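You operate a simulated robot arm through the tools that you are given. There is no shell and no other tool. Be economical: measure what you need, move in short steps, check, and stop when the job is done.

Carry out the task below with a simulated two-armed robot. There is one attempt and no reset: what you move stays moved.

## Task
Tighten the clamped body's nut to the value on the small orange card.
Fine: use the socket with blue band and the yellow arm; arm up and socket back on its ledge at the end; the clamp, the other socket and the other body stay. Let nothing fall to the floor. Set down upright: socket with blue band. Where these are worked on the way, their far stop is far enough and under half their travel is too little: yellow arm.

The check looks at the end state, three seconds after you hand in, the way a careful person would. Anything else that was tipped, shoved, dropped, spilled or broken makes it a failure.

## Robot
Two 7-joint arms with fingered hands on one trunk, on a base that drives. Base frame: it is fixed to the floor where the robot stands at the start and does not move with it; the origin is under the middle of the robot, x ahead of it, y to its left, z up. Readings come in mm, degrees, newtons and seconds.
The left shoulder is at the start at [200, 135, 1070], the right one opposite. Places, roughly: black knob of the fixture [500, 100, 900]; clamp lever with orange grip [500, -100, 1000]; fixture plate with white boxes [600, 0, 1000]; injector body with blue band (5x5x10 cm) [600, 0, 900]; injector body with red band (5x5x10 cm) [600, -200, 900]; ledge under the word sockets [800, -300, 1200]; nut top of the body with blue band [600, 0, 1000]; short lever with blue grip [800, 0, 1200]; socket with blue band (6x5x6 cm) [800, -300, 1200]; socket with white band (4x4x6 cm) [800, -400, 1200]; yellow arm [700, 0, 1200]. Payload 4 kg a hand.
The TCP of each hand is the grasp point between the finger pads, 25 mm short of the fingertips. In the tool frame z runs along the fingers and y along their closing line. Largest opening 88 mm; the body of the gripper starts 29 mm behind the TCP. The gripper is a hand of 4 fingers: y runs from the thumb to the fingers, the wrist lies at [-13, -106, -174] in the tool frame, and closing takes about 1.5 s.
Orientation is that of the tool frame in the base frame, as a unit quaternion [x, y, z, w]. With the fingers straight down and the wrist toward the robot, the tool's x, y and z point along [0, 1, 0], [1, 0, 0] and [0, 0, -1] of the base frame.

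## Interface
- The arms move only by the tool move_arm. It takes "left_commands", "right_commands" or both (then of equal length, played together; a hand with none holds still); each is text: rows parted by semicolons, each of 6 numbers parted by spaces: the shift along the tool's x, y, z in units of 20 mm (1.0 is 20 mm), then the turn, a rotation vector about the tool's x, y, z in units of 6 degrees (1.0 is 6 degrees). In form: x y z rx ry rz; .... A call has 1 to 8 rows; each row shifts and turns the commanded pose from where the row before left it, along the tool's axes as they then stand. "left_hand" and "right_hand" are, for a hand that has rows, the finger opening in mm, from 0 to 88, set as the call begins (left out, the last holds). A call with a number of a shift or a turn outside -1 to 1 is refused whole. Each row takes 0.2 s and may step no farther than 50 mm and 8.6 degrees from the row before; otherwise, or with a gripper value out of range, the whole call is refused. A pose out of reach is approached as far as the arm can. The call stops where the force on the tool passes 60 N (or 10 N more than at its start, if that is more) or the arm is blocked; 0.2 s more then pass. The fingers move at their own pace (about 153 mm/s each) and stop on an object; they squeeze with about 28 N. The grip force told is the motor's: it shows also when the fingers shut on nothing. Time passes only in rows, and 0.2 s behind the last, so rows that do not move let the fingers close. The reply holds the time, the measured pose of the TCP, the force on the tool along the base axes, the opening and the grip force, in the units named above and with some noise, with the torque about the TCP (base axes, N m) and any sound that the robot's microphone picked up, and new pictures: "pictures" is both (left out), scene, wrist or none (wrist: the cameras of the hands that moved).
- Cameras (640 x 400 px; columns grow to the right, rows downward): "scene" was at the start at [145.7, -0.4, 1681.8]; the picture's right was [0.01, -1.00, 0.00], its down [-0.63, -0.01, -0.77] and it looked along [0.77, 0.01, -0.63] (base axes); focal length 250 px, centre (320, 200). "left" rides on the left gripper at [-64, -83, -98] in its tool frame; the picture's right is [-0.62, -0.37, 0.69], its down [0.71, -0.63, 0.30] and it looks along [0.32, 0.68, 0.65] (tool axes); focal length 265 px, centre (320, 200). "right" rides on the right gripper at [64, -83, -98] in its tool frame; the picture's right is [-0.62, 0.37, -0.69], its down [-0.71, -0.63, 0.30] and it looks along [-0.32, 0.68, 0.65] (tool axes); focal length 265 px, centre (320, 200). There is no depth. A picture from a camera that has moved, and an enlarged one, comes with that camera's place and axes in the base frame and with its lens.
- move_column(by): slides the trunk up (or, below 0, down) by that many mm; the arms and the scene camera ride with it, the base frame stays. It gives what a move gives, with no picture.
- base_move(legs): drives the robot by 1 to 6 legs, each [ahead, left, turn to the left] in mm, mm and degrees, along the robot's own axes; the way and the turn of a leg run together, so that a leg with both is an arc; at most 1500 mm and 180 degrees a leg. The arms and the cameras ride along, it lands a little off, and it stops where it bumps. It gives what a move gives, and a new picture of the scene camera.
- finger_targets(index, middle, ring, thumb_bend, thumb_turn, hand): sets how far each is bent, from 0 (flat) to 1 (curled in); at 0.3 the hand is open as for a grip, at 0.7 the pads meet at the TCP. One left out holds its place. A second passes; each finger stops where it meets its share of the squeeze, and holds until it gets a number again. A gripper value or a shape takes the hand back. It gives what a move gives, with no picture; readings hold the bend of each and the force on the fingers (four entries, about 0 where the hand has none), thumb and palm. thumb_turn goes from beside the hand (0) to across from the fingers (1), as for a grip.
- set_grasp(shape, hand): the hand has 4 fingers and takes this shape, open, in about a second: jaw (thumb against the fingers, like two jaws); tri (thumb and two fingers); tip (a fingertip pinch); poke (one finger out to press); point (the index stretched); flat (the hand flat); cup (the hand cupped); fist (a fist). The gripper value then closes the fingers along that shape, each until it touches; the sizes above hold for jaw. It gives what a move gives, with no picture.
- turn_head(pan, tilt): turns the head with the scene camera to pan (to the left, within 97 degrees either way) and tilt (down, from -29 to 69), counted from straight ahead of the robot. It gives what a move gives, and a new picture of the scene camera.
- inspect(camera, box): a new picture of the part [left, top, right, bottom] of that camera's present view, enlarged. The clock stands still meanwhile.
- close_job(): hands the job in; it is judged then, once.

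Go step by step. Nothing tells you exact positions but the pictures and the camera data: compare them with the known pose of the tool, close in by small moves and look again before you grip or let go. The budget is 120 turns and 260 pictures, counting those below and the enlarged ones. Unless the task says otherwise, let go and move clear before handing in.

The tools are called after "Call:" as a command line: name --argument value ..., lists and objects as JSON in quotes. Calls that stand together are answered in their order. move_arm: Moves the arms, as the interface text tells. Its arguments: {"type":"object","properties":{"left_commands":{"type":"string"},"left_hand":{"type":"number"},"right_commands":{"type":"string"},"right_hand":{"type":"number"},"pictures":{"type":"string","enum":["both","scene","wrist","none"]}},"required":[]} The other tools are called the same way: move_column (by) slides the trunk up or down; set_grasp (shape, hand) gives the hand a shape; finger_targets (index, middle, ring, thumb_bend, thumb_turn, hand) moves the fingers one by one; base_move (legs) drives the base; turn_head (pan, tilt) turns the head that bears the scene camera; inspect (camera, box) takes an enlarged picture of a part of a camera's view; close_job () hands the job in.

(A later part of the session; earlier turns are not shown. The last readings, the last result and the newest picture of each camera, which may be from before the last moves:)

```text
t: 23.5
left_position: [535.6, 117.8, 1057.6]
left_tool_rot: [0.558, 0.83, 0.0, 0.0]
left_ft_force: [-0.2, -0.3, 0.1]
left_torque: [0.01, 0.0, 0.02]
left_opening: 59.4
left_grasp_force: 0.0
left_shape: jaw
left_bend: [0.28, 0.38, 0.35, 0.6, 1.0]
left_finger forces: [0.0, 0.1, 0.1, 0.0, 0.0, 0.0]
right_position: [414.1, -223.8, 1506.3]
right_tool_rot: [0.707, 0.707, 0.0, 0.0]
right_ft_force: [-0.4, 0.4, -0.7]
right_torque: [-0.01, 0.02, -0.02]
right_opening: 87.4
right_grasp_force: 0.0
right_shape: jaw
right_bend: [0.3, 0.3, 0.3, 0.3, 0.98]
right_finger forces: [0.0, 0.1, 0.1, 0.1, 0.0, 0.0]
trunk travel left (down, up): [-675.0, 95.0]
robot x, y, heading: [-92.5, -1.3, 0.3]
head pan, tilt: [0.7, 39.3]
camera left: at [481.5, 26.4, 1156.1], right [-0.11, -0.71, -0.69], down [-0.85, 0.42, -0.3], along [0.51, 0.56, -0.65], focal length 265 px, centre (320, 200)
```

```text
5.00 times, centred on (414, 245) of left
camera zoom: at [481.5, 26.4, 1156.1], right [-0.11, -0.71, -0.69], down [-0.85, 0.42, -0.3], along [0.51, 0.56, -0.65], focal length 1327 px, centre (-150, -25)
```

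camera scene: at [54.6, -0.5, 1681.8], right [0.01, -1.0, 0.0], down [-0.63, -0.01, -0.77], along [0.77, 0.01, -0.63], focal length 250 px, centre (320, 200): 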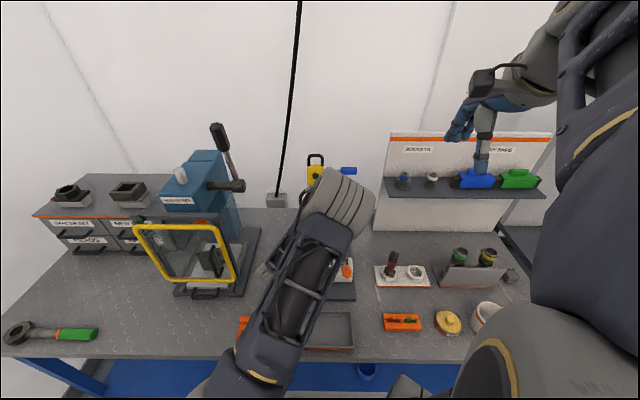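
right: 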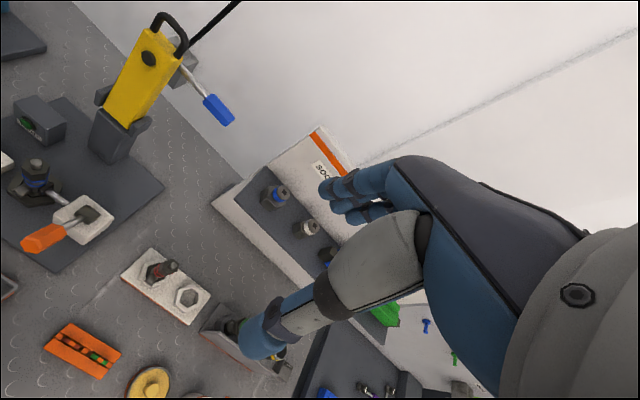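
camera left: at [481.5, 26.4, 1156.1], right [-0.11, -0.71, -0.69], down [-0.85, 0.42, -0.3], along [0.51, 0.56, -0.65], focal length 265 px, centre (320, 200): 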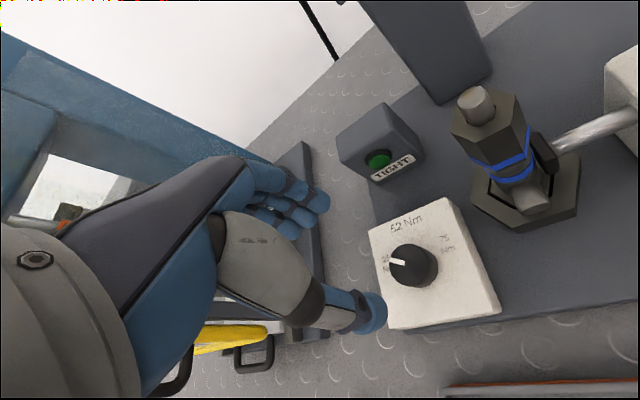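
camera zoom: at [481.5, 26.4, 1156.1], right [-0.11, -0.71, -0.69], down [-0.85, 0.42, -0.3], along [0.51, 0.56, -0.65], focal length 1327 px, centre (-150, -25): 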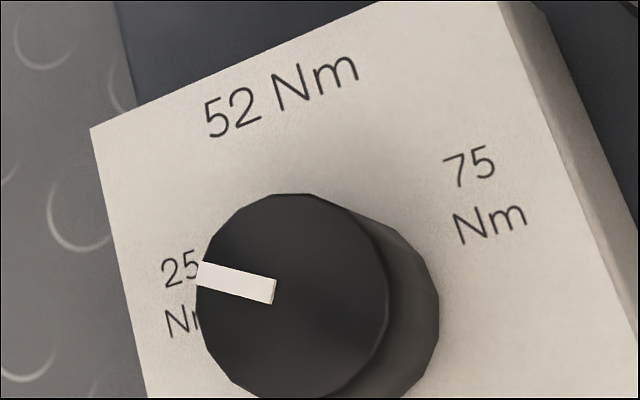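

The knob hasn't moved past about 60°, so it's at its stop on 25 Nm. I'll raise the left hand clear and start bringing the right hand towards the blue-band socket.

Call:
move_arm --left_commands "0 0 -1 0 0 0.46;0 0 -1 0 0 0.46;0 0 -1 0 0 0.46;0 0 -1 0 0 0.46;0 0 -1 0 0 0.46;0 0 -1 0 0 0.46;0 0 -1 0 0 0.46;0 0 -1 0 0 0.46" --right_commands "-0.3 1 0 0 0 0;-0.3 1 0 0 0 0;-0.3 1 0 0 0 0;-0.3 1 0 0 0 0;-0.3 1 0 0 0 0;-0.3 1 0 0 0 0;0 1 0 0 0 0;0 1 0 0 0 0" --pictures "none"

Call:
move_arm --left_commands "1 -0.5 0 0 0 0;1 -0.5 0 0 0 0;1 -0.5 0 0 0 0;1 -0.5 0 0 0 0;1 -0.5 0 0 0 0;1 -0.5 0 0 0 0" --right_commands "0 1 0.5 0 0 0;0 0.7 0.5 0 0 0;0 0.4 0.5 0 0 0;0 0.2 0.5 0 0 0;0 0 0.5 0 0 0;0 0 0.5 0 0 0"

```text
t: 25.3
left_position: [535.7, 117.4, 1217.9]
left_tool_rot: [0.707, 0.708, 0.0, 0.0]
left_ft_force: [0.2, 0.6, -0.8]
left_torque: [0.02, -0.02, 0.01]
left_opening: 59.5
left_grasp_force: 0.0
left_shape: jaw
left_bend: [0.28, 0.38, 0.35, 0.6, 1.0]
left_finger forces: [0.0, 0.1, 0.0, 0.0, 0.1, 0.0]
right_position: [573.8, -259.7, 1507.2]
right_tool_rot: [0.708, 0.707, 0.0, 0.0]
right_ft_force: [-0.2, -0.1, 0.4]
right_torque: [0.02, 0.0, 0.0]
right_opening: 87.3
right_grasp_force: 0.0
right_shape: jaw
right_bend: [0.3, 0.3, 0.3, 0.3, 0.98]
right_finger forces: [0.0, 0.1, 0.1, 0.0, 0.0, 0.0]
trunk travel left (down, up): [-675.0, 95.0]
robot x, y, heading: [-91.5, 2.9, -0.0]
head pan, tilt: [0.7, 39.3]
```

```text
t: 26.7
left_position: [474.4, 237.0, 1218.2]
left_tool_rot: [0.706, 0.708, 0.0, 0.0]
left_ft_force: [0.6, 1.4, -1.2]
left_torque: [-0.01, 0.01, 0.01]
left_opening: 59.4
left_grasp_force: 0.1
left_shape: jaw
left_bend: [0.28, 0.38, 0.35, 0.6, 1.0]
left_finger forces: [0.0, 0.0, 0.0, 0.1, 0.0, 0.0]
right_position: [620.0, -259.9, 1446.2]
right_tool_rot: [0.707, 0.708, -0.001, 0.0]
right_ft_force: [0.3, -0.1, 0.5]
right_torque: [-0.02, -0.01, 0.0]
right_opening: 87.6
right_grasp_force: 0.0
right_shape: jaw
right_bend: [0.3, 0.3, 0.3, 0.3, 0.98]
right_finger forces: [0.0, 0.0, 0.0, 0.1, 0.0, 0.0]
trunk travel left (down, up): [-675.0, 95.0]
robot x, y, heading: [-90.4, -1.8, 0.0]
head pan, tilt: [0.7, 39.3]
camera scene: at [54.3, -0.5, 1681.8], right [0.01, -1.0, 0.0], down [-0.63, -0.01, -0.77], along [0.77, 0.01, -0.63], focal length 250 px, centre (320, 200)
camera right: at [537.3, -195.4, 1544.4], right [0.37, -0.62, 0.69], down [-0.63, -0.72, -0.3], along [0.68, -0.32, -0.65], focal length 265 px, centre (320, 200)
camera left: at [391.1, 172.5, 1316.8], right [-0.37, -0.62, -0.69], down [-0.63, 0.71, -0.3], along [0.68, 0.33, -0.65], focal length 265 px, centre (320, 200)
```

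scene: 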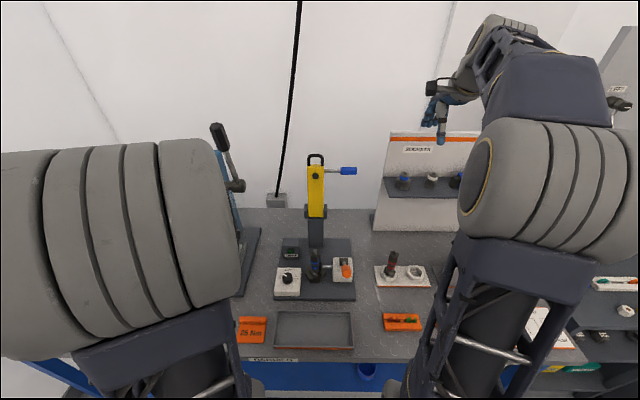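
right: 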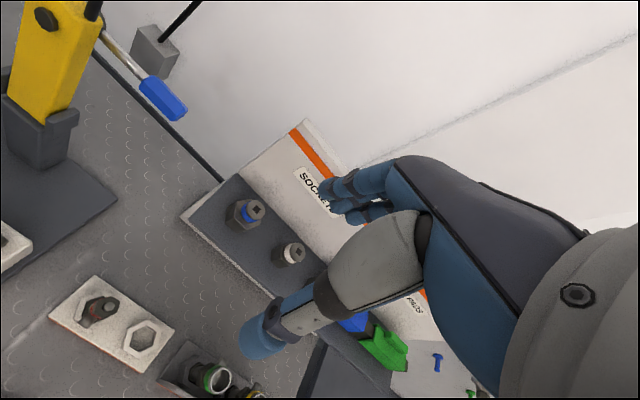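
left: 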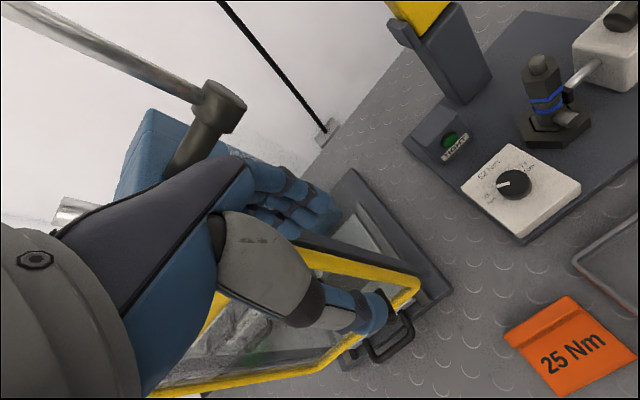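

Call:
inspect --camera "right" --box '[170, 150, 362, 270]'

Call:
move_arm --right_commands "-0.1 1 0.7 0 0 0;-0.1 1 0.7 0 0 0;-0.1 1 0.7 0 0 0;-0.1 1 0.7 0 0 0;0 1 0.7 0 0 0" --pictures "wrist"

Call:
inspect --camera "scene" --box '[360, 110, 520, 210]'

```text
3.33 times, centred on (266, 210) of right
camera zoom: at [537.3, -195.4, 1544.4], right [0.37, -0.62, 0.69], down [-0.63, -0.72, -0.3], along [0.68, -0.32, -0.65], focal length 885 px, centre (500, 167)
```

zoom: 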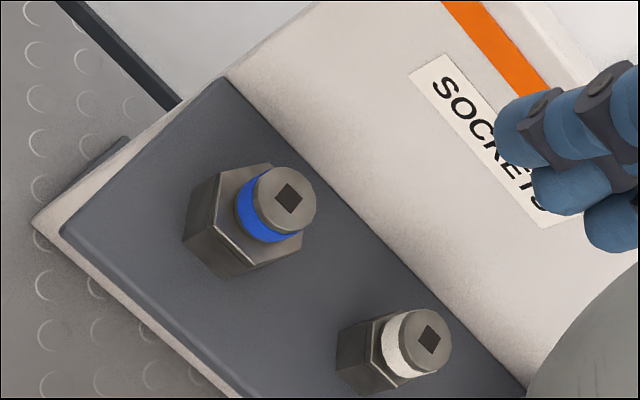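

```text
t: 27.9
left_position: [474.5, 237.0, 1218.9]
left_tool_rot: [0.706, 0.708, 0.0, 0.0]
left_ft_force: [-0.1, -0.2, 0.1]
left_torque: [-0.02, 0.01, 0.01]
left_opening: 59.5
left_grasp_force: 0.0
left_shape: jaw
left_bend: [0.28, 0.38, 0.35, 0.6, 1.0]
left_finger forces: [0.0, 0.0, 0.1, 0.0, 0.0, 0.0]
right_position: [719.7, -268.1, 1375.9]
right_tool_rot: [0.707, 0.707, 0.0, 0.001]
right_ft_force: [-0.3, -0.2, 0.0]
right_torque: [0.01, 0.02, -0.01]
right_opening: 87.8
right_grasp_force: 0.1
right_shape: jaw
right_bend: [0.3, 0.3, 0.3, 0.3, 0.98]
right_finger forces: [0.1, 0.0, 0.0, 0.1, 0.0, 0.0]
trunk travel left (down, up): [-675.0, 95.0]
robot x, y, heading: [-91.8, -0.2, -0.2]
head pan, tilt: [0.7, 39.3]
camera right: at [637.4, -203.5, 1473.6], right [0.37, -0.62, 0.69], down [-0.63, -0.72, -0.3], along [0.68, -0.32, -0.65], focal length 265 px, centre (320, 200)
```

right: 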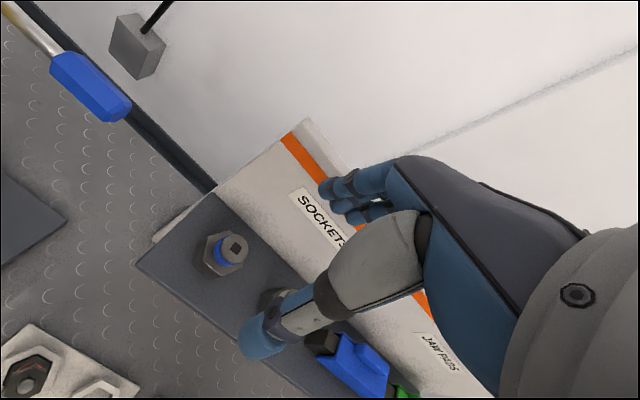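

```text
4.00 times, centred on (440, 160) of scene
camera zoom: at [54.0, -0.3, 1681.8], right [0.01, -1.0, 0.0], down [-0.63, -0.01, -0.77], along [0.77, 0.01, -0.63], focal length 998 px, centre (-160, 360)
```

zoom: 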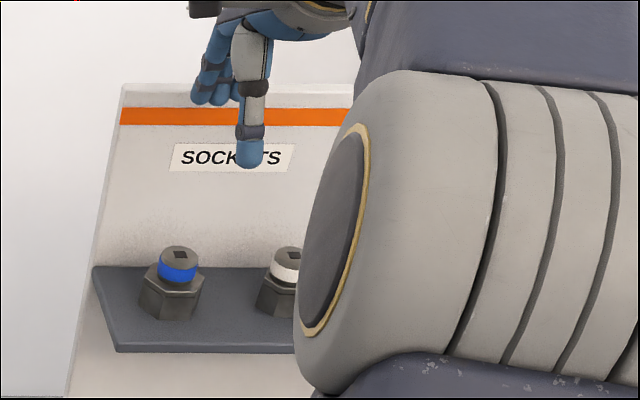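

The socket's top is near (762,-275,1220). I'll zoom in on its hex orientation and on the nut's.

Call:
inspect --camera "scene" --box '[386, 160, 434, 190]'

Call:
inspect --camera "scene" --box '[290, 240, 354, 280]'

Call:
inspect --camera "right" --box '[180, 210, 276, 290]'

Call:
inspect --camera "left" --box '[500, 40, 612, 110]'

```text
13.33 times, centred on (410, 175) of scene
camera zoom: at [54.0, -0.3, 1681.8], right [0.01, -1.0, 0.0], down [-0.63, -0.01, -0.77], along [0.77, 0.01, -0.63], focal length 3328 px, centre (-880, 533)
```

zoom: 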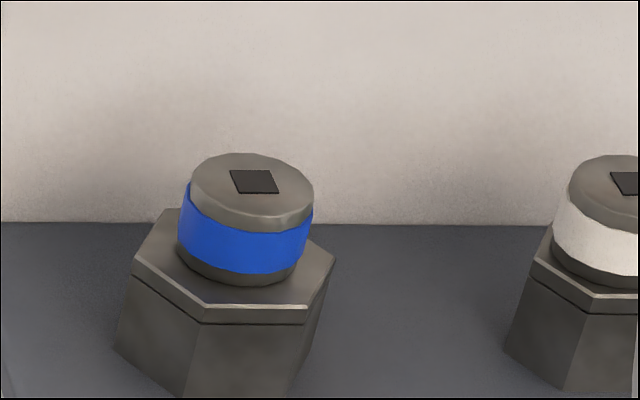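

```text
10.00 times, centred on (322, 260) of scene
camera zoom: at [54.0, -0.3, 1681.8], right [0.01, -1.0, 0.0], down [-0.63, -0.01, -0.77], along [0.77, 0.01, -0.63], focal length 2496 px, centre (300, -400)
```

zoom: 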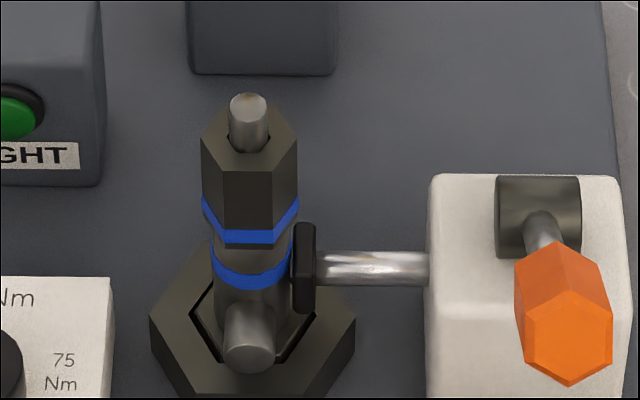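

```text
5.00 times, centred on (228, 250) of right
camera zoom: at [637.4, -203.5, 1473.6], right [0.37, -0.62, 0.69], down [-0.63, -0.72, -0.3], along [0.68, -0.32, -0.65], focal length 1327 px, centre (780, -50)
```

zoom: 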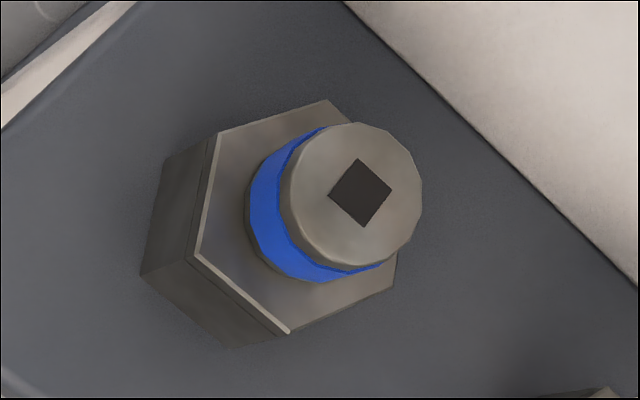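

```text
5.71 times, centred on (556, 75) of left
camera zoom: at [391.0, 172.5, 1316.9], right [-0.37, -0.62, -0.69], down [-0.63, 0.71, -0.3], along [0.68, 0.33, -0.65], focal length 1517 px, centre (-1029, 914)
```

zoom: 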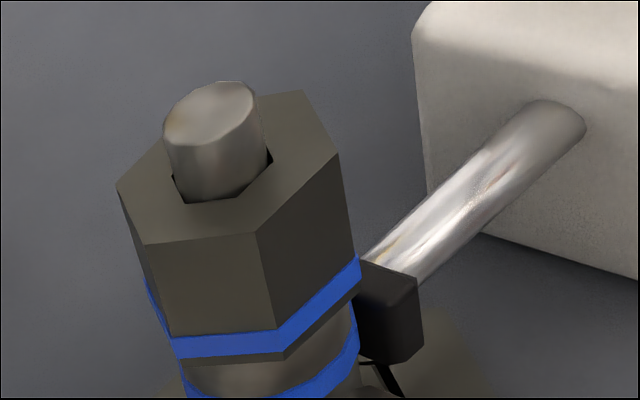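

The hex flats of the socket and nut both face me, so I can carry the socket without turning it. I'll move above the socket and check the alignment before going down.

Call:
move_arm --right_commands "-0.1 0.7 0 0 0 0;-0.1 0.7 0 0 0 0;-0.1 0.7 0 0 0 0;0 0 1 0 0 0;0 0 1 0 0 0;0 0 1 0 0 0;0 0 1 0 0 0" --right_hand 76

Call:
inspect --camera "scene" --box '[370, 130, 466, 190]'

```text
t: 29.5
left_position: [474.8, 237.3, 1218.5]
left_tool_rot: [0.707, 0.708, 0.0, 0.001]
left_ft_force: [0.0, 0.6, 0.2]
left_torque: [0.01, 0.02, 0.0]
left_opening: 59.9
left_grasp_force: 0.0
left_shape: jaw
left_bend: [0.28, 0.38, 0.35, 0.6, 1.0]
left_finger forces: [0.1, 0.1, 0.0, 0.1, 0.0, 0.1]
right_position: [762.0, -271.5, 1293.6]
right_tool_rot: [0.706, 0.708, -0.001, -0.001]
right_ft_force: [-1.8, -0.5, -1.0]
right_torque: [0.02, 0.01, -0.01]
right_opening: 76.2
right_grasp_force: 0.0
right_shape: jaw
right_bend: [0.28, 0.33, 0.3, 0.41, 0.98]
right_finger forces: [0.0, 0.5, 0.0, 0.0, 0.0, 0.0]
trunk travel left (down, up): [-675.0, 95.0]
robot x, y, heading: [-91.2, -1.1, 0.0]
head pan, tilt: [0.7, 39.3]
camera scene: at [54.2, -0.3, 1681.8], right [0.01, -1.0, 0.0], down [-0.63, -0.01, -0.77], along [0.77, 0.01, -0.63], focal length 250 px, centre (320, 200)
camera right: at [678.9, -208.5, 1393.6], right [0.37, -0.62, 0.69], down [-0.63, -0.72, -0.3], along [0.68, -0.32, -0.65], focal length 265 px, centre (320, 200)
```

scene: 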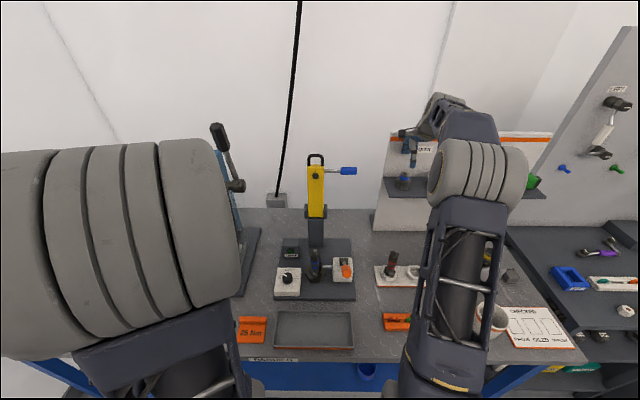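
right: 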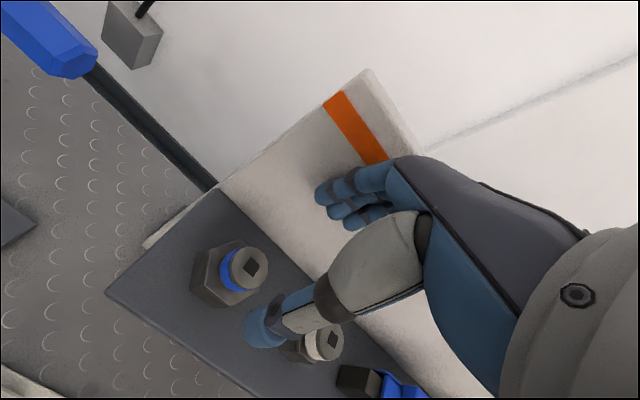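

```text
6.67 times, centred on (418, 160) of scene
camera zoom: at [54.2, -0.3, 1681.8], right [0.01, -1.0, 0.0], down [-0.63, -0.01, -0.77], along [0.77, 0.01, -0.63], focal length 1664 px, centre (-333, 467)
```

zoom: 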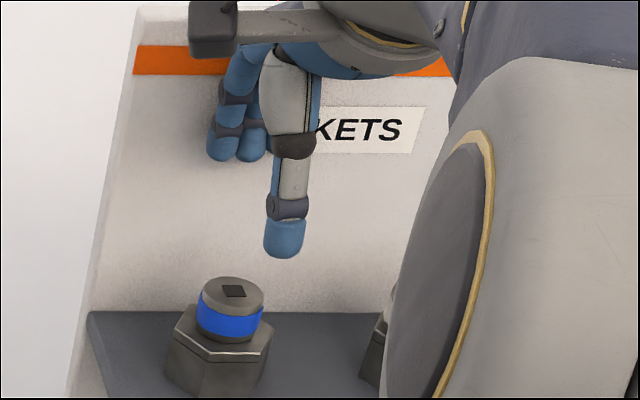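

A finger lightly brushes the back board. I'll pull 7 mm towards me, narrow the opening, and go down halfway.

Call:
move_arm --right_commands "0.2 -0.35 0 0 0 0;0 0 0 0 0 0;0 0 1 0 0 0;0 0 1 0 0 0" --right_hand 68

Call:
inspect --camera "scene" --box '[370, 130, 466, 190]'

Call:
inspect --camera "right" --box '[160, 150, 400, 350]'

```text
t: 30.5
left_position: [476.2, 237.3, 1218.1]
left_tool_rot: [0.706, 0.708, 0.0, 0.001]
left_ft_force: [0.4, -0.5, -0.6]
left_torque: [-0.02, 0.0, -0.02]
left_opening: 59.7
left_grasp_force: 0.0
left_shape: jaw
left_bend: [0.28, 0.38, 0.35, 0.6, 1.0]
left_finger forces: [0.1, 0.0, 0.0, 0.1, 0.0, 0.0]
right_position: [754.7, -269.7, 1255.3]
right_tool_rot: [0.707, 0.707, -0.001, 0.001]
right_ft_force: [0.2, 0.5, 0.0]
right_torque: [0.0, -0.02, 0.0]
right_opening: 68.1
right_grasp_force: 0.2
right_shape: jaw
right_bend: [0.27, 0.35, 0.32, 0.52, 0.99]
right_finger forces: [0.1, 0.1, 0.1, 0.1, 0.0, 0.0]
trunk travel left (down, up): [-675.0, 95.0]
robot x, y, heading: [-92.8, -1.4, 0.2]
head pan, tilt: [0.7, 39.3]
camera scene: at [54.2, -0.3, 1681.8], right [0.01, -1.0, 0.0], down [-0.63, -0.01, -0.77], along [0.77, 0.01, -0.63], focal length 250 px, centre (320, 200)
camera right: at [672.1, -204.9, 1354.1], right [0.37, -0.62, 0.69], down [-0.63, -0.71, -0.3], along [0.68, -0.32, -0.65], focal length 265 px, centre (320, 200)
```

scene: 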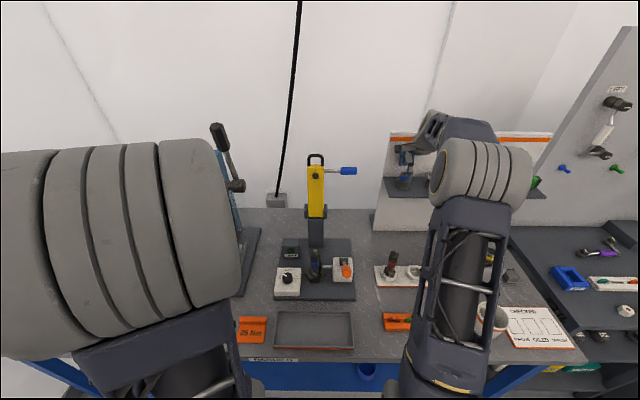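
right: 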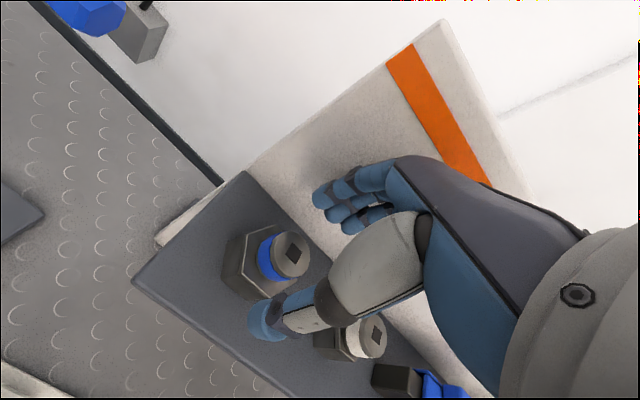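

```text
6.67 times, centred on (418, 160) of scene
camera zoom: at [54.2, -0.3, 1681.8], right [0.01, -1.0, 0.0], down [-0.63, -0.01, -0.77], along [0.77, 0.01, -0.63], focal length 1664 px, centre (-333, 467)
```

zoom: 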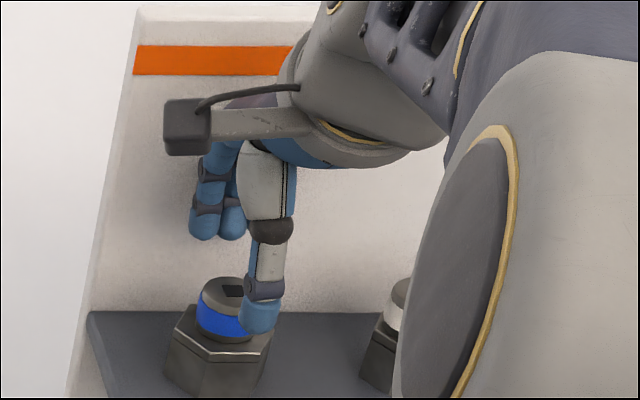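

```text
2.00 times, centred on (280, 250) of right
camera zoom: at [672.1, -204.9, 1354.1], right [0.37, -0.62, 0.69], down [-0.63, -0.71, -0.3], along [0.68, -0.32, -0.65], focal length 531 px, centre (400, 100)
```

zoom: 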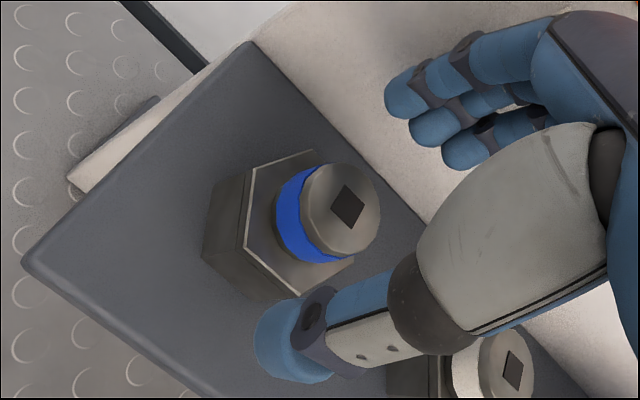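

Thumb and the index/middle pair straddle the socket well. I'll go down about 50 mm so the pads reach the hex flats.

Call:
move_arm --right_commands "0 0 1 0 0 0;0 0 1 0 0 0;0 0.1 0.6 0 0 0"

Call:
inspect --camera "scene" --box '[370, 140, 466, 200]'

Call:
inspect --camera "right" --box '[160, 150, 400, 350]'

```text
t: 31.3
left_position: [474.9, 237.1, 1217.8]
left_tool_rot: [0.707, 0.707, 0.0, 0.0]
left_ft_force: [-0.1, -0.7, -0.4]
left_torque: [-0.03, -0.02, 0.01]
left_opening: 59.9
left_grasp_force: 0.0
left_shape: jaw
left_bend: [0.28, 0.38, 0.35, 0.6, 1.0]
left_finger forces: [0.1, 0.1, 0.0, 0.0, 0.0, 0.0]
right_position: [757.1, -270.0, 1202.9]
right_tool_rot: [0.708, 0.706, 0.0, -0.001]
right_ft_force: [0.2, 0.0, -0.1]
right_torque: [0.03, 0.05, 0.02]
right_opening: 68.1
right_grasp_force: 0.1
right_shape: jaw
right_bend: [0.27, 0.35, 0.32, 0.52, 0.99]
right_finger forces: [0.0, 0.0, 0.0, 0.0, 0.0, 0.0]
trunk travel left (down, up): [-675.0, 95.0]
robot x, y, heading: [-89.8, -2.4, 0.2]
head pan, tilt: [0.7, 39.3]
camera scene: at [54.2, -0.3, 1681.8], right [0.01, -1.0, 0.0], down [-0.63, -0.01, -0.77], along [0.77, 0.01, -0.63], focal length 250 px, centre (320, 200)
camera right: at [674.0, -204.9, 1301.6], right [0.37, -0.62, 0.69], down [-0.63, -0.71, -0.3], along [0.68, -0.32, -0.65], focal length 265 px, centre (320, 200)
```

scene: 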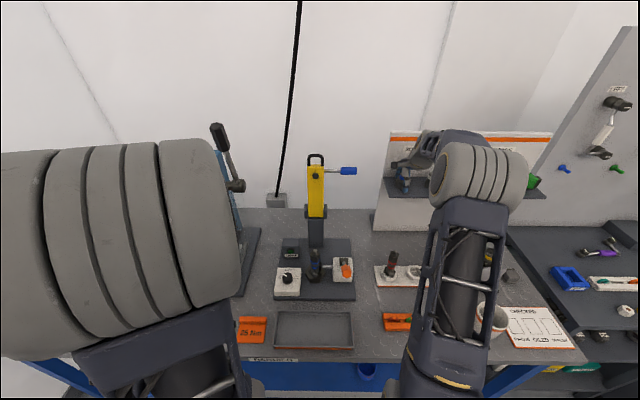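
right: 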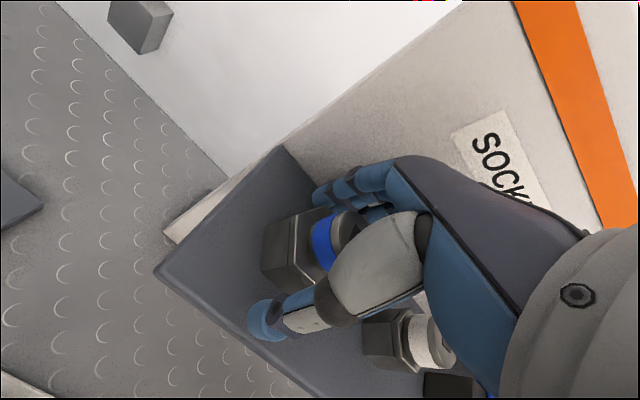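

```text
6.67 times, centred on (418, 170) of scene
camera zoom: at [54.2, -0.3, 1681.8], right [0.01, -1.0, 0.0], down [-0.63, -0.01, -0.77], along [0.77, 0.01, -0.63], focal length 1664 px, centre (-333, 400)
```

zoom: 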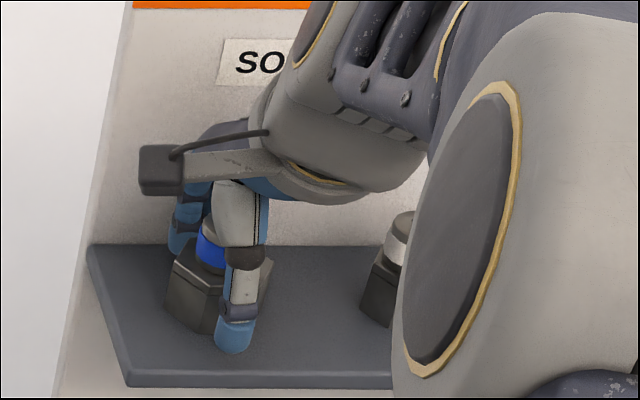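

```text
2.00 times, centred on (280, 250) of right
camera zoom: at [674.0, -204.9, 1301.6], right [0.37, -0.62, 0.69], down [-0.63, -0.71, -0.3], along [0.68, -0.32, -0.65], focal length 531 px, centre (400, 100)
```

zoom: 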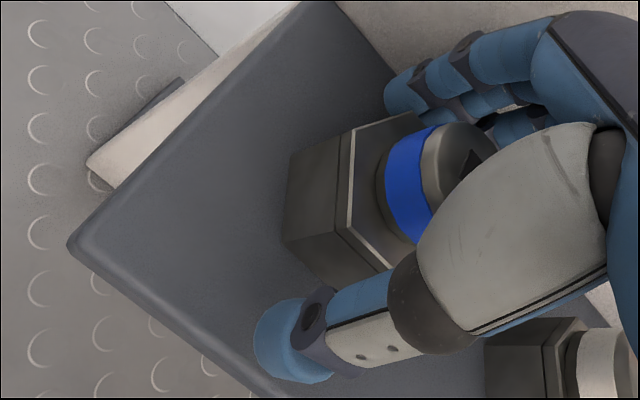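

Call:
move_arm --right_commands "0 0 0 0 0 0;0 0 0 0 0 0;0 0 0 0 0 0;0 0 0 0 0 0;0 0 0 0 0 0;0 0 0 0 0 0;0 0 0 0 0 0;0 0 0 0 0 0" --right_hand 20 --pictures "wrist"

Call:
inspect --camera "scene" --box '[370, 140, 466, 200]'

```text
t: 33.1
left_position: [474.9, 238.2, 1219.3]
left_tool_rot: [0.706, 0.708, 0.001, 0.0]
left_ft_force: [-0.6, 0.1, 0.8]
left_torque: [0.01, 0.0, 0.02]
left_opening: 59.6
left_grasp_force: 0.1
left_shape: jaw
left_bend: [0.28, 0.38, 0.35, 0.6, 1.0]
left_finger forces: [0.0, 0.0, 0.0, 0.1, 0.0, 0.1]
right_position: [756.8, -268.5, 1202.3]
right_tool_rot: [0.707, 0.707, 0.0, -0.001]
right_ft_force: [-0.3, 0.0, 0.1]
right_torque: [-0.01, 0.0, -0.04]
right_opening: 38.6
right_grasp_force: 28.6
right_shape: jaw
right_bend: [0.74, 0.47, 0.51, 0.72, 1.0]
right_finger forces: [14.5, 7.9, 2.5, 0.1, 25.2, 0.1]
trunk travel left (down, up): [-675.0, 95.0]
robot x, y, heading: [-93.7, 1.0, -0.0]
head pan, tilt: [0.7, 39.3]
camera right: at [674.0, -205.0, 1301.8], right [0.37, -0.62, 0.69], down [-0.63, -0.71, -0.3], along [0.68, -0.32, -0.65], focal length 265 px, centre (320, 200)
```

right: 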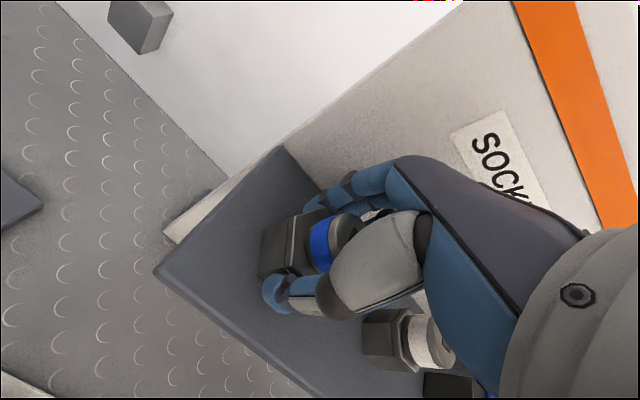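

```text
6.67 times, centred on (418, 170) of scene
camera zoom: at [54.4, -0.4, 1681.8], right [0.01, -1.0, 0.0], down [-0.63, -0.01, -0.77], along [0.77, 0.01, -0.63], focal length 1664 px, centre (-333, 400)
```

zoom: 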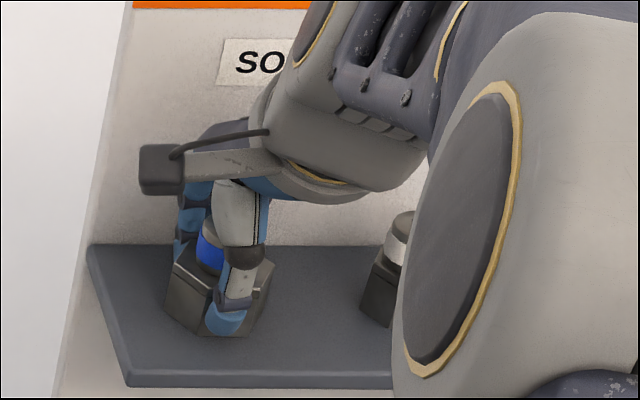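

All fingers hold the socket, and I note the return pose as TCP (757,-269,1203). Now I lift.

Call:
move_arm --right_commands "0 0 -0.5 0 0 0;0 0 -1 0 0 0;0 -0.5 -1 0 0 0;0 -1 -1 0 0 0;0 -1 0 0 0 0;0 -1 0 0 0 0"

Call:
inspect --camera "right" --box '[200, 150, 400, 330]'

Call:
inspect --camera "scene" --box '[370, 140, 466, 200]'

```text
t: 34.5
left_position: [475.0, 237.3, 1218.2]
left_tool_rot: [0.705, 0.709, 0.0, 0.0]
left_ft_force: [-0.9, 0.0, -0.6]
left_torque: [0.01, 0.02, 0.02]
left_opening: 59.5
left_grasp_force: 0.0
left_shape: jaw
left_bend: [0.28, 0.38, 0.35, 0.6, 1.0]
left_finger forces: [0.1, 0.0, 0.1, 0.0, 0.0, 0.1]
right_position: [688.3, -269.8, 1273.7]
right_tool_rot: [0.706, 0.708, 0.001, 0.0]
right_ft_force: [0.7, 0.3, -1.1]
right_torque: [0.01, -0.01, -0.02]
right_opening: 38.6
right_grasp_force: 28.0
right_shape: jaw
right_bend: [0.74, 0.47, 0.51, 0.72, 1.0]
right_finger forces: [14.4, 7.9, 2.7, 0.0, 25.3, 0.0]
trunk travel left (down, up): [-675.0, 95.0]
robot x, y, heading: [-96.0, -1.1, -0.2]
head pan, tilt: [0.7, 39.3]
camera scene: at [54.6, -0.4, 1681.8], right [0.01, -1.0, 0.0], down [-0.63, -0.01, -0.77], along [0.77, 0.01, -0.63], focal length 250 px, centre (320, 200)
camera right: at [604.2, -205.2, 1372.4], right [0.37, -0.62, 0.69], down [-0.63, -0.71, -0.3], along [0.68, -0.32, -0.65], focal length 265 px, centre (320, 200)
```

scene: 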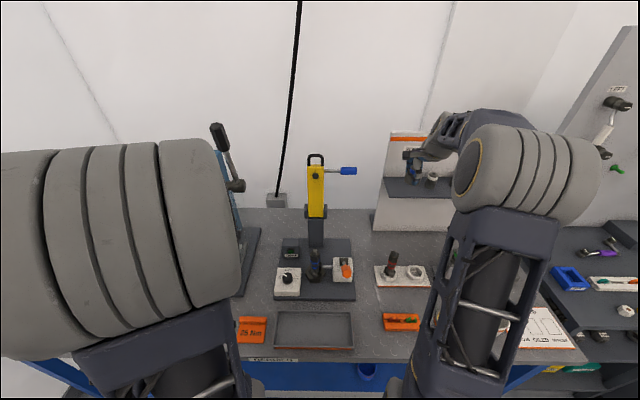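
right: 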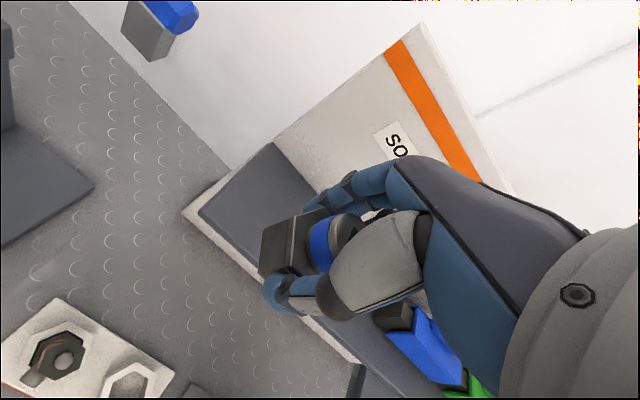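

```text
2.22 times, centred on (300, 240) of right
camera zoom: at [604.2, -205.2, 1372.4], right [0.37, -0.62, 0.69], down [-0.63, -0.71, -0.3], along [0.68, -0.32, -0.65], focal length 590 px, centre (364, 111)
```

zoom: 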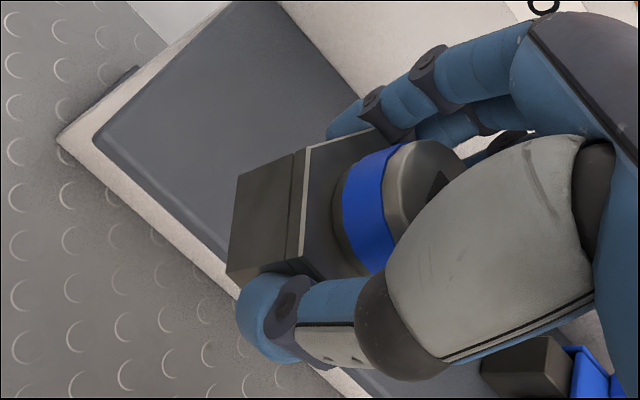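

```text
6.67 times, centred on (418, 170) of scene
camera zoom: at [54.6, -0.4, 1681.8], right [0.01, -1.0, 0.0], down [-0.63, -0.01, -0.77], along [0.77, 0.01, -0.63], focal length 1664 px, centre (-333, 400)
```

zoom: 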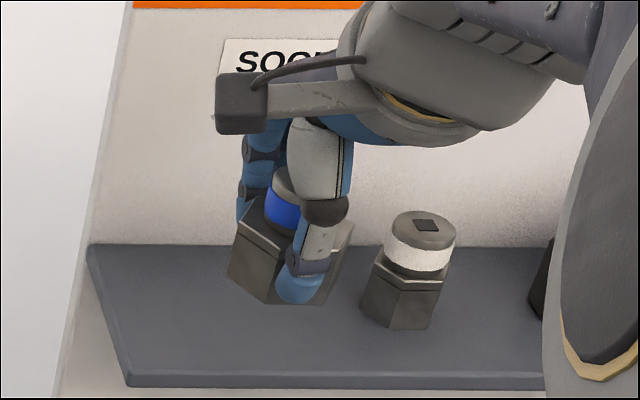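

The socket is lifted upright and aligned. The nut axis triangulates to (584,23.5) with the stud top at z≈1033, so I'll carry the socket over it while staying high.

Call:
move_arm --right_commands "1 -0.67 0 0 0 0;1 -0.67 0 0 0 0;1 -0.67 0 0 0 0;1 -0.67 0 0 0 0;1 -0.67 0 0 0 0;1 -0.67 0 0 0 0;1 -0.67 0 0 0 0;1 -0.67 0 0 0 0" --pictures "none"

Call:
move_arm --right_commands "0.98 0 0 0 0 0;0.98 0 0 0 0 0;0.98 0 0 0 0 0;0.98 0 0 0 0 0;0.98 0 0 0 0 0;0.98 0 0 0 0 0;0.98 0 0 0 0 0"

```text
t: 36.3
left_position: [474.7, 237.9, 1219.0]
left_tool_rot: [0.707, 0.708, -0.001, 0.0]
left_ft_force: [-0.7, 0.6, 0.0]
left_torque: [-0.03, 0.02, -0.02]
left_opening: 59.7
left_grasp_force: 0.0
left_shape: jaw
left_bend: [0.28, 0.38, 0.35, 0.6, 1.0]
left_finger forces: [0.0, 0.1, 0.0, 0.0, 0.1, 0.1]
right_position: [579.6, -110.0, 1274.6]
right_tool_rot: [0.706, 0.708, 0.001, 0.0]
right_ft_force: [-0.1, 0.1, -1.3]
right_torque: [0.0, -0.03, 0.02]
right_opening: 38.4
right_grasp_force: 27.8
right_shape: jaw
right_bend: [0.74, 0.47, 0.51, 0.72, 1.0]
right_finger forces: [14.7, 7.9, 2.6, 0.0, 25.3, 0.0]
trunk travel left (down, up): [-675.0, 95.0]
robot x, y, heading: [-92.2, 2.4, -0.0]
head pan, tilt: [0.7, 39.3]
```

```text
t: 37.9
left_position: [474.1, 237.1, 1217.9]
left_tool_rot: [0.707, 0.708, 0.0, 0.0]
left_ft_force: [-0.5, 0.2, 0.4]
left_torque: [0.02, 0.01, 0.0]
left_opening: 59.6
left_grasp_force: 0.1
left_shape: jaw
left_bend: [0.28, 0.38, 0.35, 0.6, 1.0]
left_finger forces: [0.0, 0.0, 0.1, 0.0, 0.0, 0.0]
right_position: [578.6, 26.9, 1273.8]
right_tool_rot: [0.707, 0.707, -0.001, 0.0]
right_ft_force: [0.1, -0.7, -1.0]
right_torque: [0.03, 0.02, 0.03]
right_opening: 38.7
right_grasp_force: 28.2
right_shape: jaw
right_bend: [0.74, 0.47, 0.51, 0.72, 1.0]
right_finger forces: [14.7, 8.1, 2.6, 0.0, 25.3, 0.1]
trunk travel left (down, up): [-675.0, 95.0]
robot x, y, heading: [-93.2, -1.6, -0.0]
head pan, tilt: [0.7, 39.3]
camera scene: at [54.3, -0.5, 1681.8], right [0.01, -1.0, 0.0], down [-0.63, -0.01, -0.77], along [0.77, 0.01, -0.63], focal length 250 px, centre (320, 200)
camera right: at [496.2, 91.9, 1372.1], right [0.37, -0.62, 0.69], down [-0.63, -0.71, -0.3], along [0.68, -0.32, -0.65], focal length 265 px, centre (320, 200)
```

scene: 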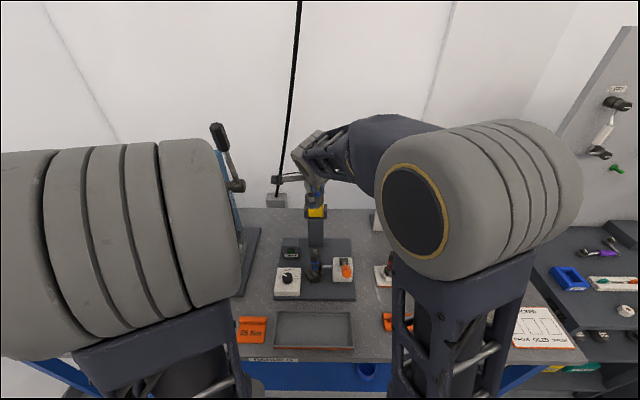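
right: 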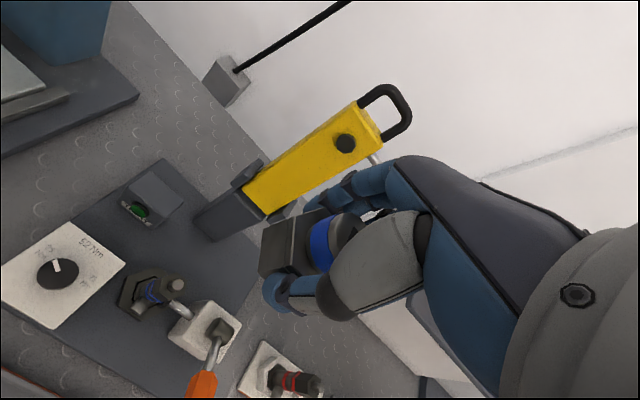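

Call:
move_arm --right_commands "0 0.1 1 0 0 0;0 0.05 1 0 0 0;0 0 1 0 0 0;0 0 1 0 0 0;0 0 1 0 0 0;0 0 1 0 0 0;0 0 1 0 0 0;0 0 1 0 0 0"

Call:
inspect --camera "scene" --box '[272, 210, 368, 290]'

Call:
inspect --camera "left" --box '[480, 0, 640, 120]'

Call:
inspect --camera "right" --box '[180, 180, 360, 340]'

```text
t: 39.7
left_position: [475.6, 236.9, 1219.3]
left_tool_rot: [0.707, 0.708, 0.0, 0.0]
left_ft_force: [0.4, -0.5, 0.6]
left_torque: [0.03, 0.0, 0.0]
left_opening: 59.4
left_grasp_force: 0.1
left_shape: jaw
left_bend: [0.28, 0.38, 0.35, 0.6, 1.0]
left_finger forces: [0.0, 0.0, 0.1, 0.0, 0.1, 0.1]
right_position: [583.0, 26.9, 1113.7]
right_tool_rot: [0.707, 0.707, 0.0, 0.0]
right_ft_force: [-0.3, 0.0, -1.1]
right_torque: [0.04, -0.02, 0.01]
right_opening: 38.5
right_grasp_force: 28.2
right_shape: jaw
right_bend: [0.74, 0.47, 0.51, 0.72, 1.0]
right_finger forces: [14.8, 8.1, 2.6, 0.1, 25.2, 0.0]
trunk travel left (down, up): [-675.0, 95.0]
robot x, y, heading: [-91.0, -1.0, 0.1]
head pan, tilt: [0.7, 39.3]
camera scene: at [54.2, -0.5, 1681.9], right [0.01, -1.0, 0.0], down [-0.63, -0.01, -0.77], along [0.77, 0.01, -0.63], focal length 250 px, centre (320, 200)
camera right: at [499.6, 91.3, 1211.9], right [0.37, -0.62, 0.69], down [-0.63, -0.72, -0.3], along [0.68, -0.32, -0.65], focal length 265 px, centre (320, 200)
```

scene: 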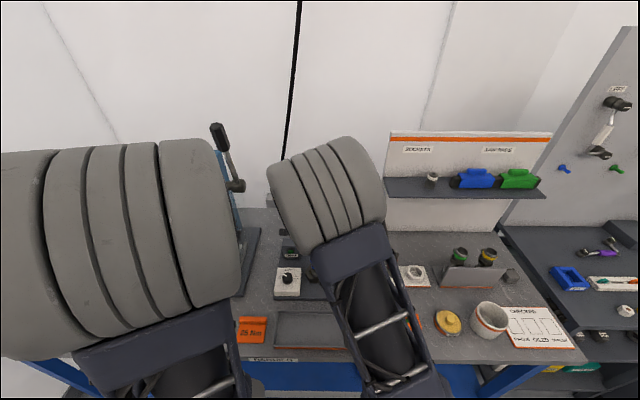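
right: 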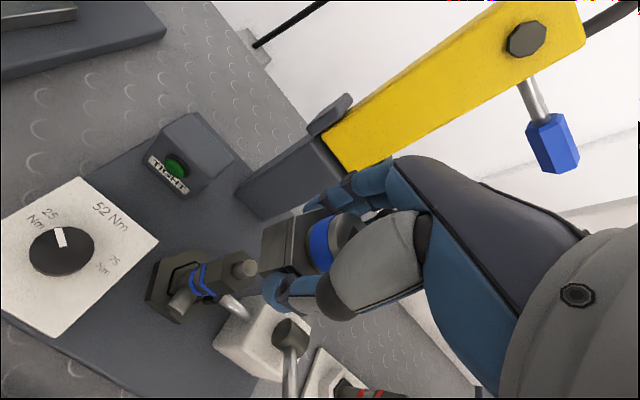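

```text
5.00 times, centred on (320, 250) of scene
camera zoom: at [54.2, -0.5, 1681.9], right [0.01, -1.0, 0.0], down [-0.63, -0.01, -0.77], along [0.77, 0.01, -0.63], focal length 1248 px, centre (320, -50)
```

zoom: 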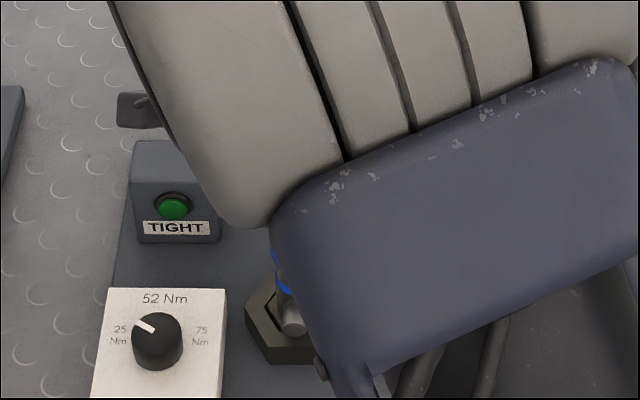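

```text
3.33 times, centred on (560, 60) of left
camera zoom: at [391.2, 172.4, 1316.9], right [-0.37, -0.62, -0.69], down [-0.63, 0.71, -0.3], along [0.68, 0.33, -0.65], focal length 885 px, centre (-480, 667)
```

zoom: 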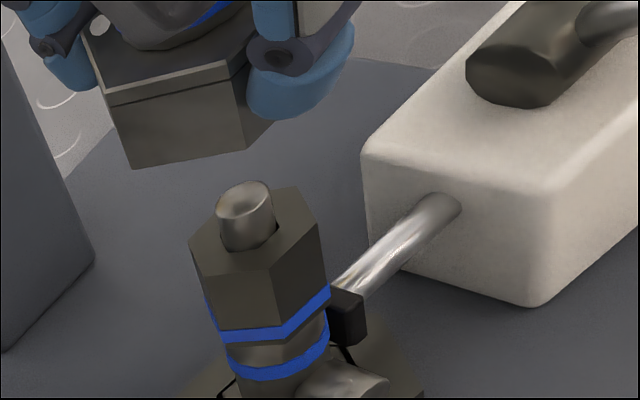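

```text
2.50 times, centred on (270, 260) of right
camera zoom: at [499.6, 91.3, 1211.9], right [0.37, -0.62, 0.69], down [-0.63, -0.72, -0.3], along [0.68, -0.32, -0.65], focal length 664 px, centre (445, 50)
```

zoom: 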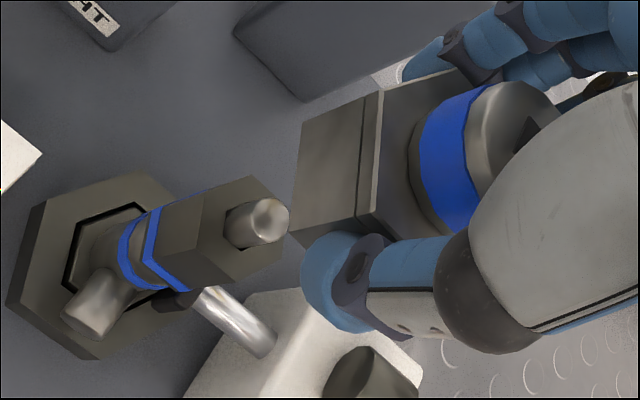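

Both wrist cameras see the socket bottom and the nut. I'll zoom in further to measure the offset exactly.

Call:
inspect --camera "left" --box '[500, 20, 580, 70]'

Call:
inspect --camera "right" --box '[220, 210, 316, 310]'

```text
8.00 times, centred on (540, 45) of left
camera zoom: at [391.2, 172.4, 1316.9], right [-0.37, -0.62, -0.69], down [-0.63, 0.71, -0.3], along [0.68, 0.33, -0.65], focal length 2123 px, centre (-1440, 1440)
```

zoom: 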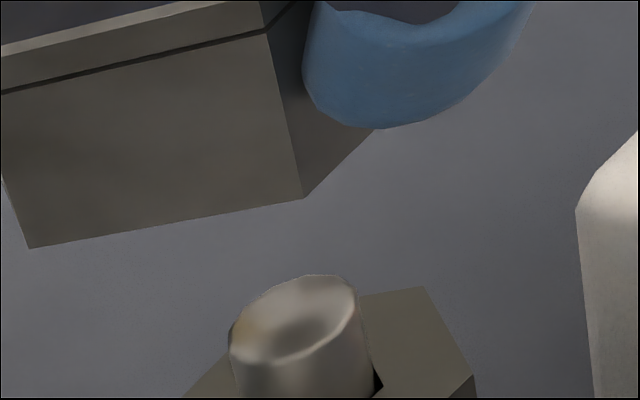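

```text
4.00 times, centred on (268, 260) of right
camera zoom: at [499.6, 91.3, 1211.9], right [0.37, -0.62, 0.69], down [-0.63, -0.72, -0.3], along [0.68, -0.32, -0.65], focal length 1062 px, centre (528, -40)
```

zoom: 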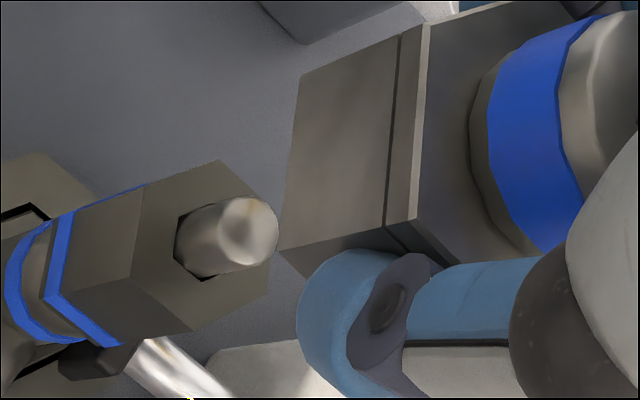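

The socket's centre is about 8.5 mm too far in x and 6 mm too far right of the nut. I'll correct that and lower 15 mm, then check.

Call:
move_arm --right_commands "0.31 -0.42 0 0 0 0;0 0 0.7 0 0 0" --pictures "none"

Call:
inspect --camera "left" --box '[480, 10, 608, 90]'

Call:
inspect --camera "right" --box '[200, 200, 328, 280]'

```text
t: 40.3
left_position: [473.7, 236.2, 1217.9]
left_tool_rot: [0.707, 0.708, 0.001, 0.0]
left_ft_force: [-0.4, -0.2, 0.5]
left_torque: [0.02, 0.01, 0.0]
left_opening: 59.5
left_grasp_force: 0.0
left_shape: jaw
left_bend: [0.28, 0.38, 0.35, 0.6, 1.0]
left_finger forces: [0.0, 0.0, 0.1, 0.1, 0.0, 0.1]
right_position: [573.9, 32.5, 1098.8]
right_tool_rot: [0.707, 0.707, 0.0, 0.001]
right_ft_force: [-0.1, -0.2, -1.5]
right_torque: [0.0, 0.03, 0.01]
right_opening: 38.5
right_grasp_force: 27.7
right_shape: jaw
right_bend: [0.74, 0.47, 0.51, 0.72, 1.0]
right_finger forces: [14.9, 8.1, 2.6, 0.1, 25.1, 0.1]
trunk travel left (down, up): [-675.0, 95.0]
robot x, y, heading: [-91.8, -2.9, 0.2]
head pan, tilt: [0.7, 39.3]
```

```text
5.00 times, centred on (544, 50) of left
camera zoom: at [391.2, 172.5, 1316.9], right [-0.37, -0.62, -0.69], down [-0.63, 0.71, -0.3], along [0.68, 0.33, -0.65], focal length 1327 px, centre (-800, 950)
```

zoom: 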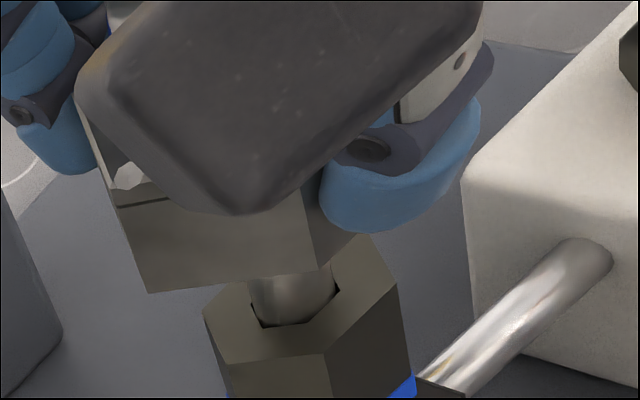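

```text
5.00 times, centred on (264, 240) of right
camera zoom: at [491.0, 97.5, 1198.3], right [0.37, -0.62, 0.69], down [-0.63, -0.72, -0.3], along [0.68, -0.32, -0.65], focal length 1327 px, centre (600, 0)
```

zoom: 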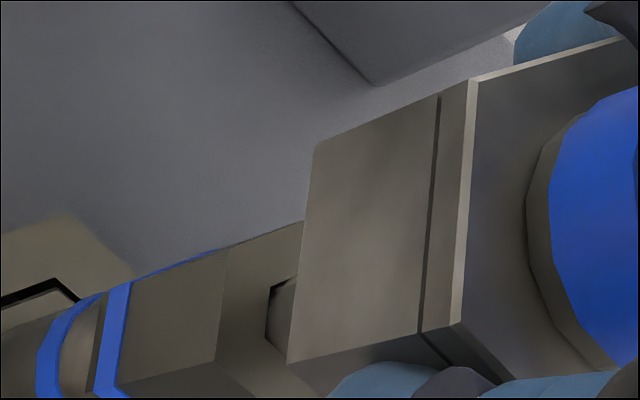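

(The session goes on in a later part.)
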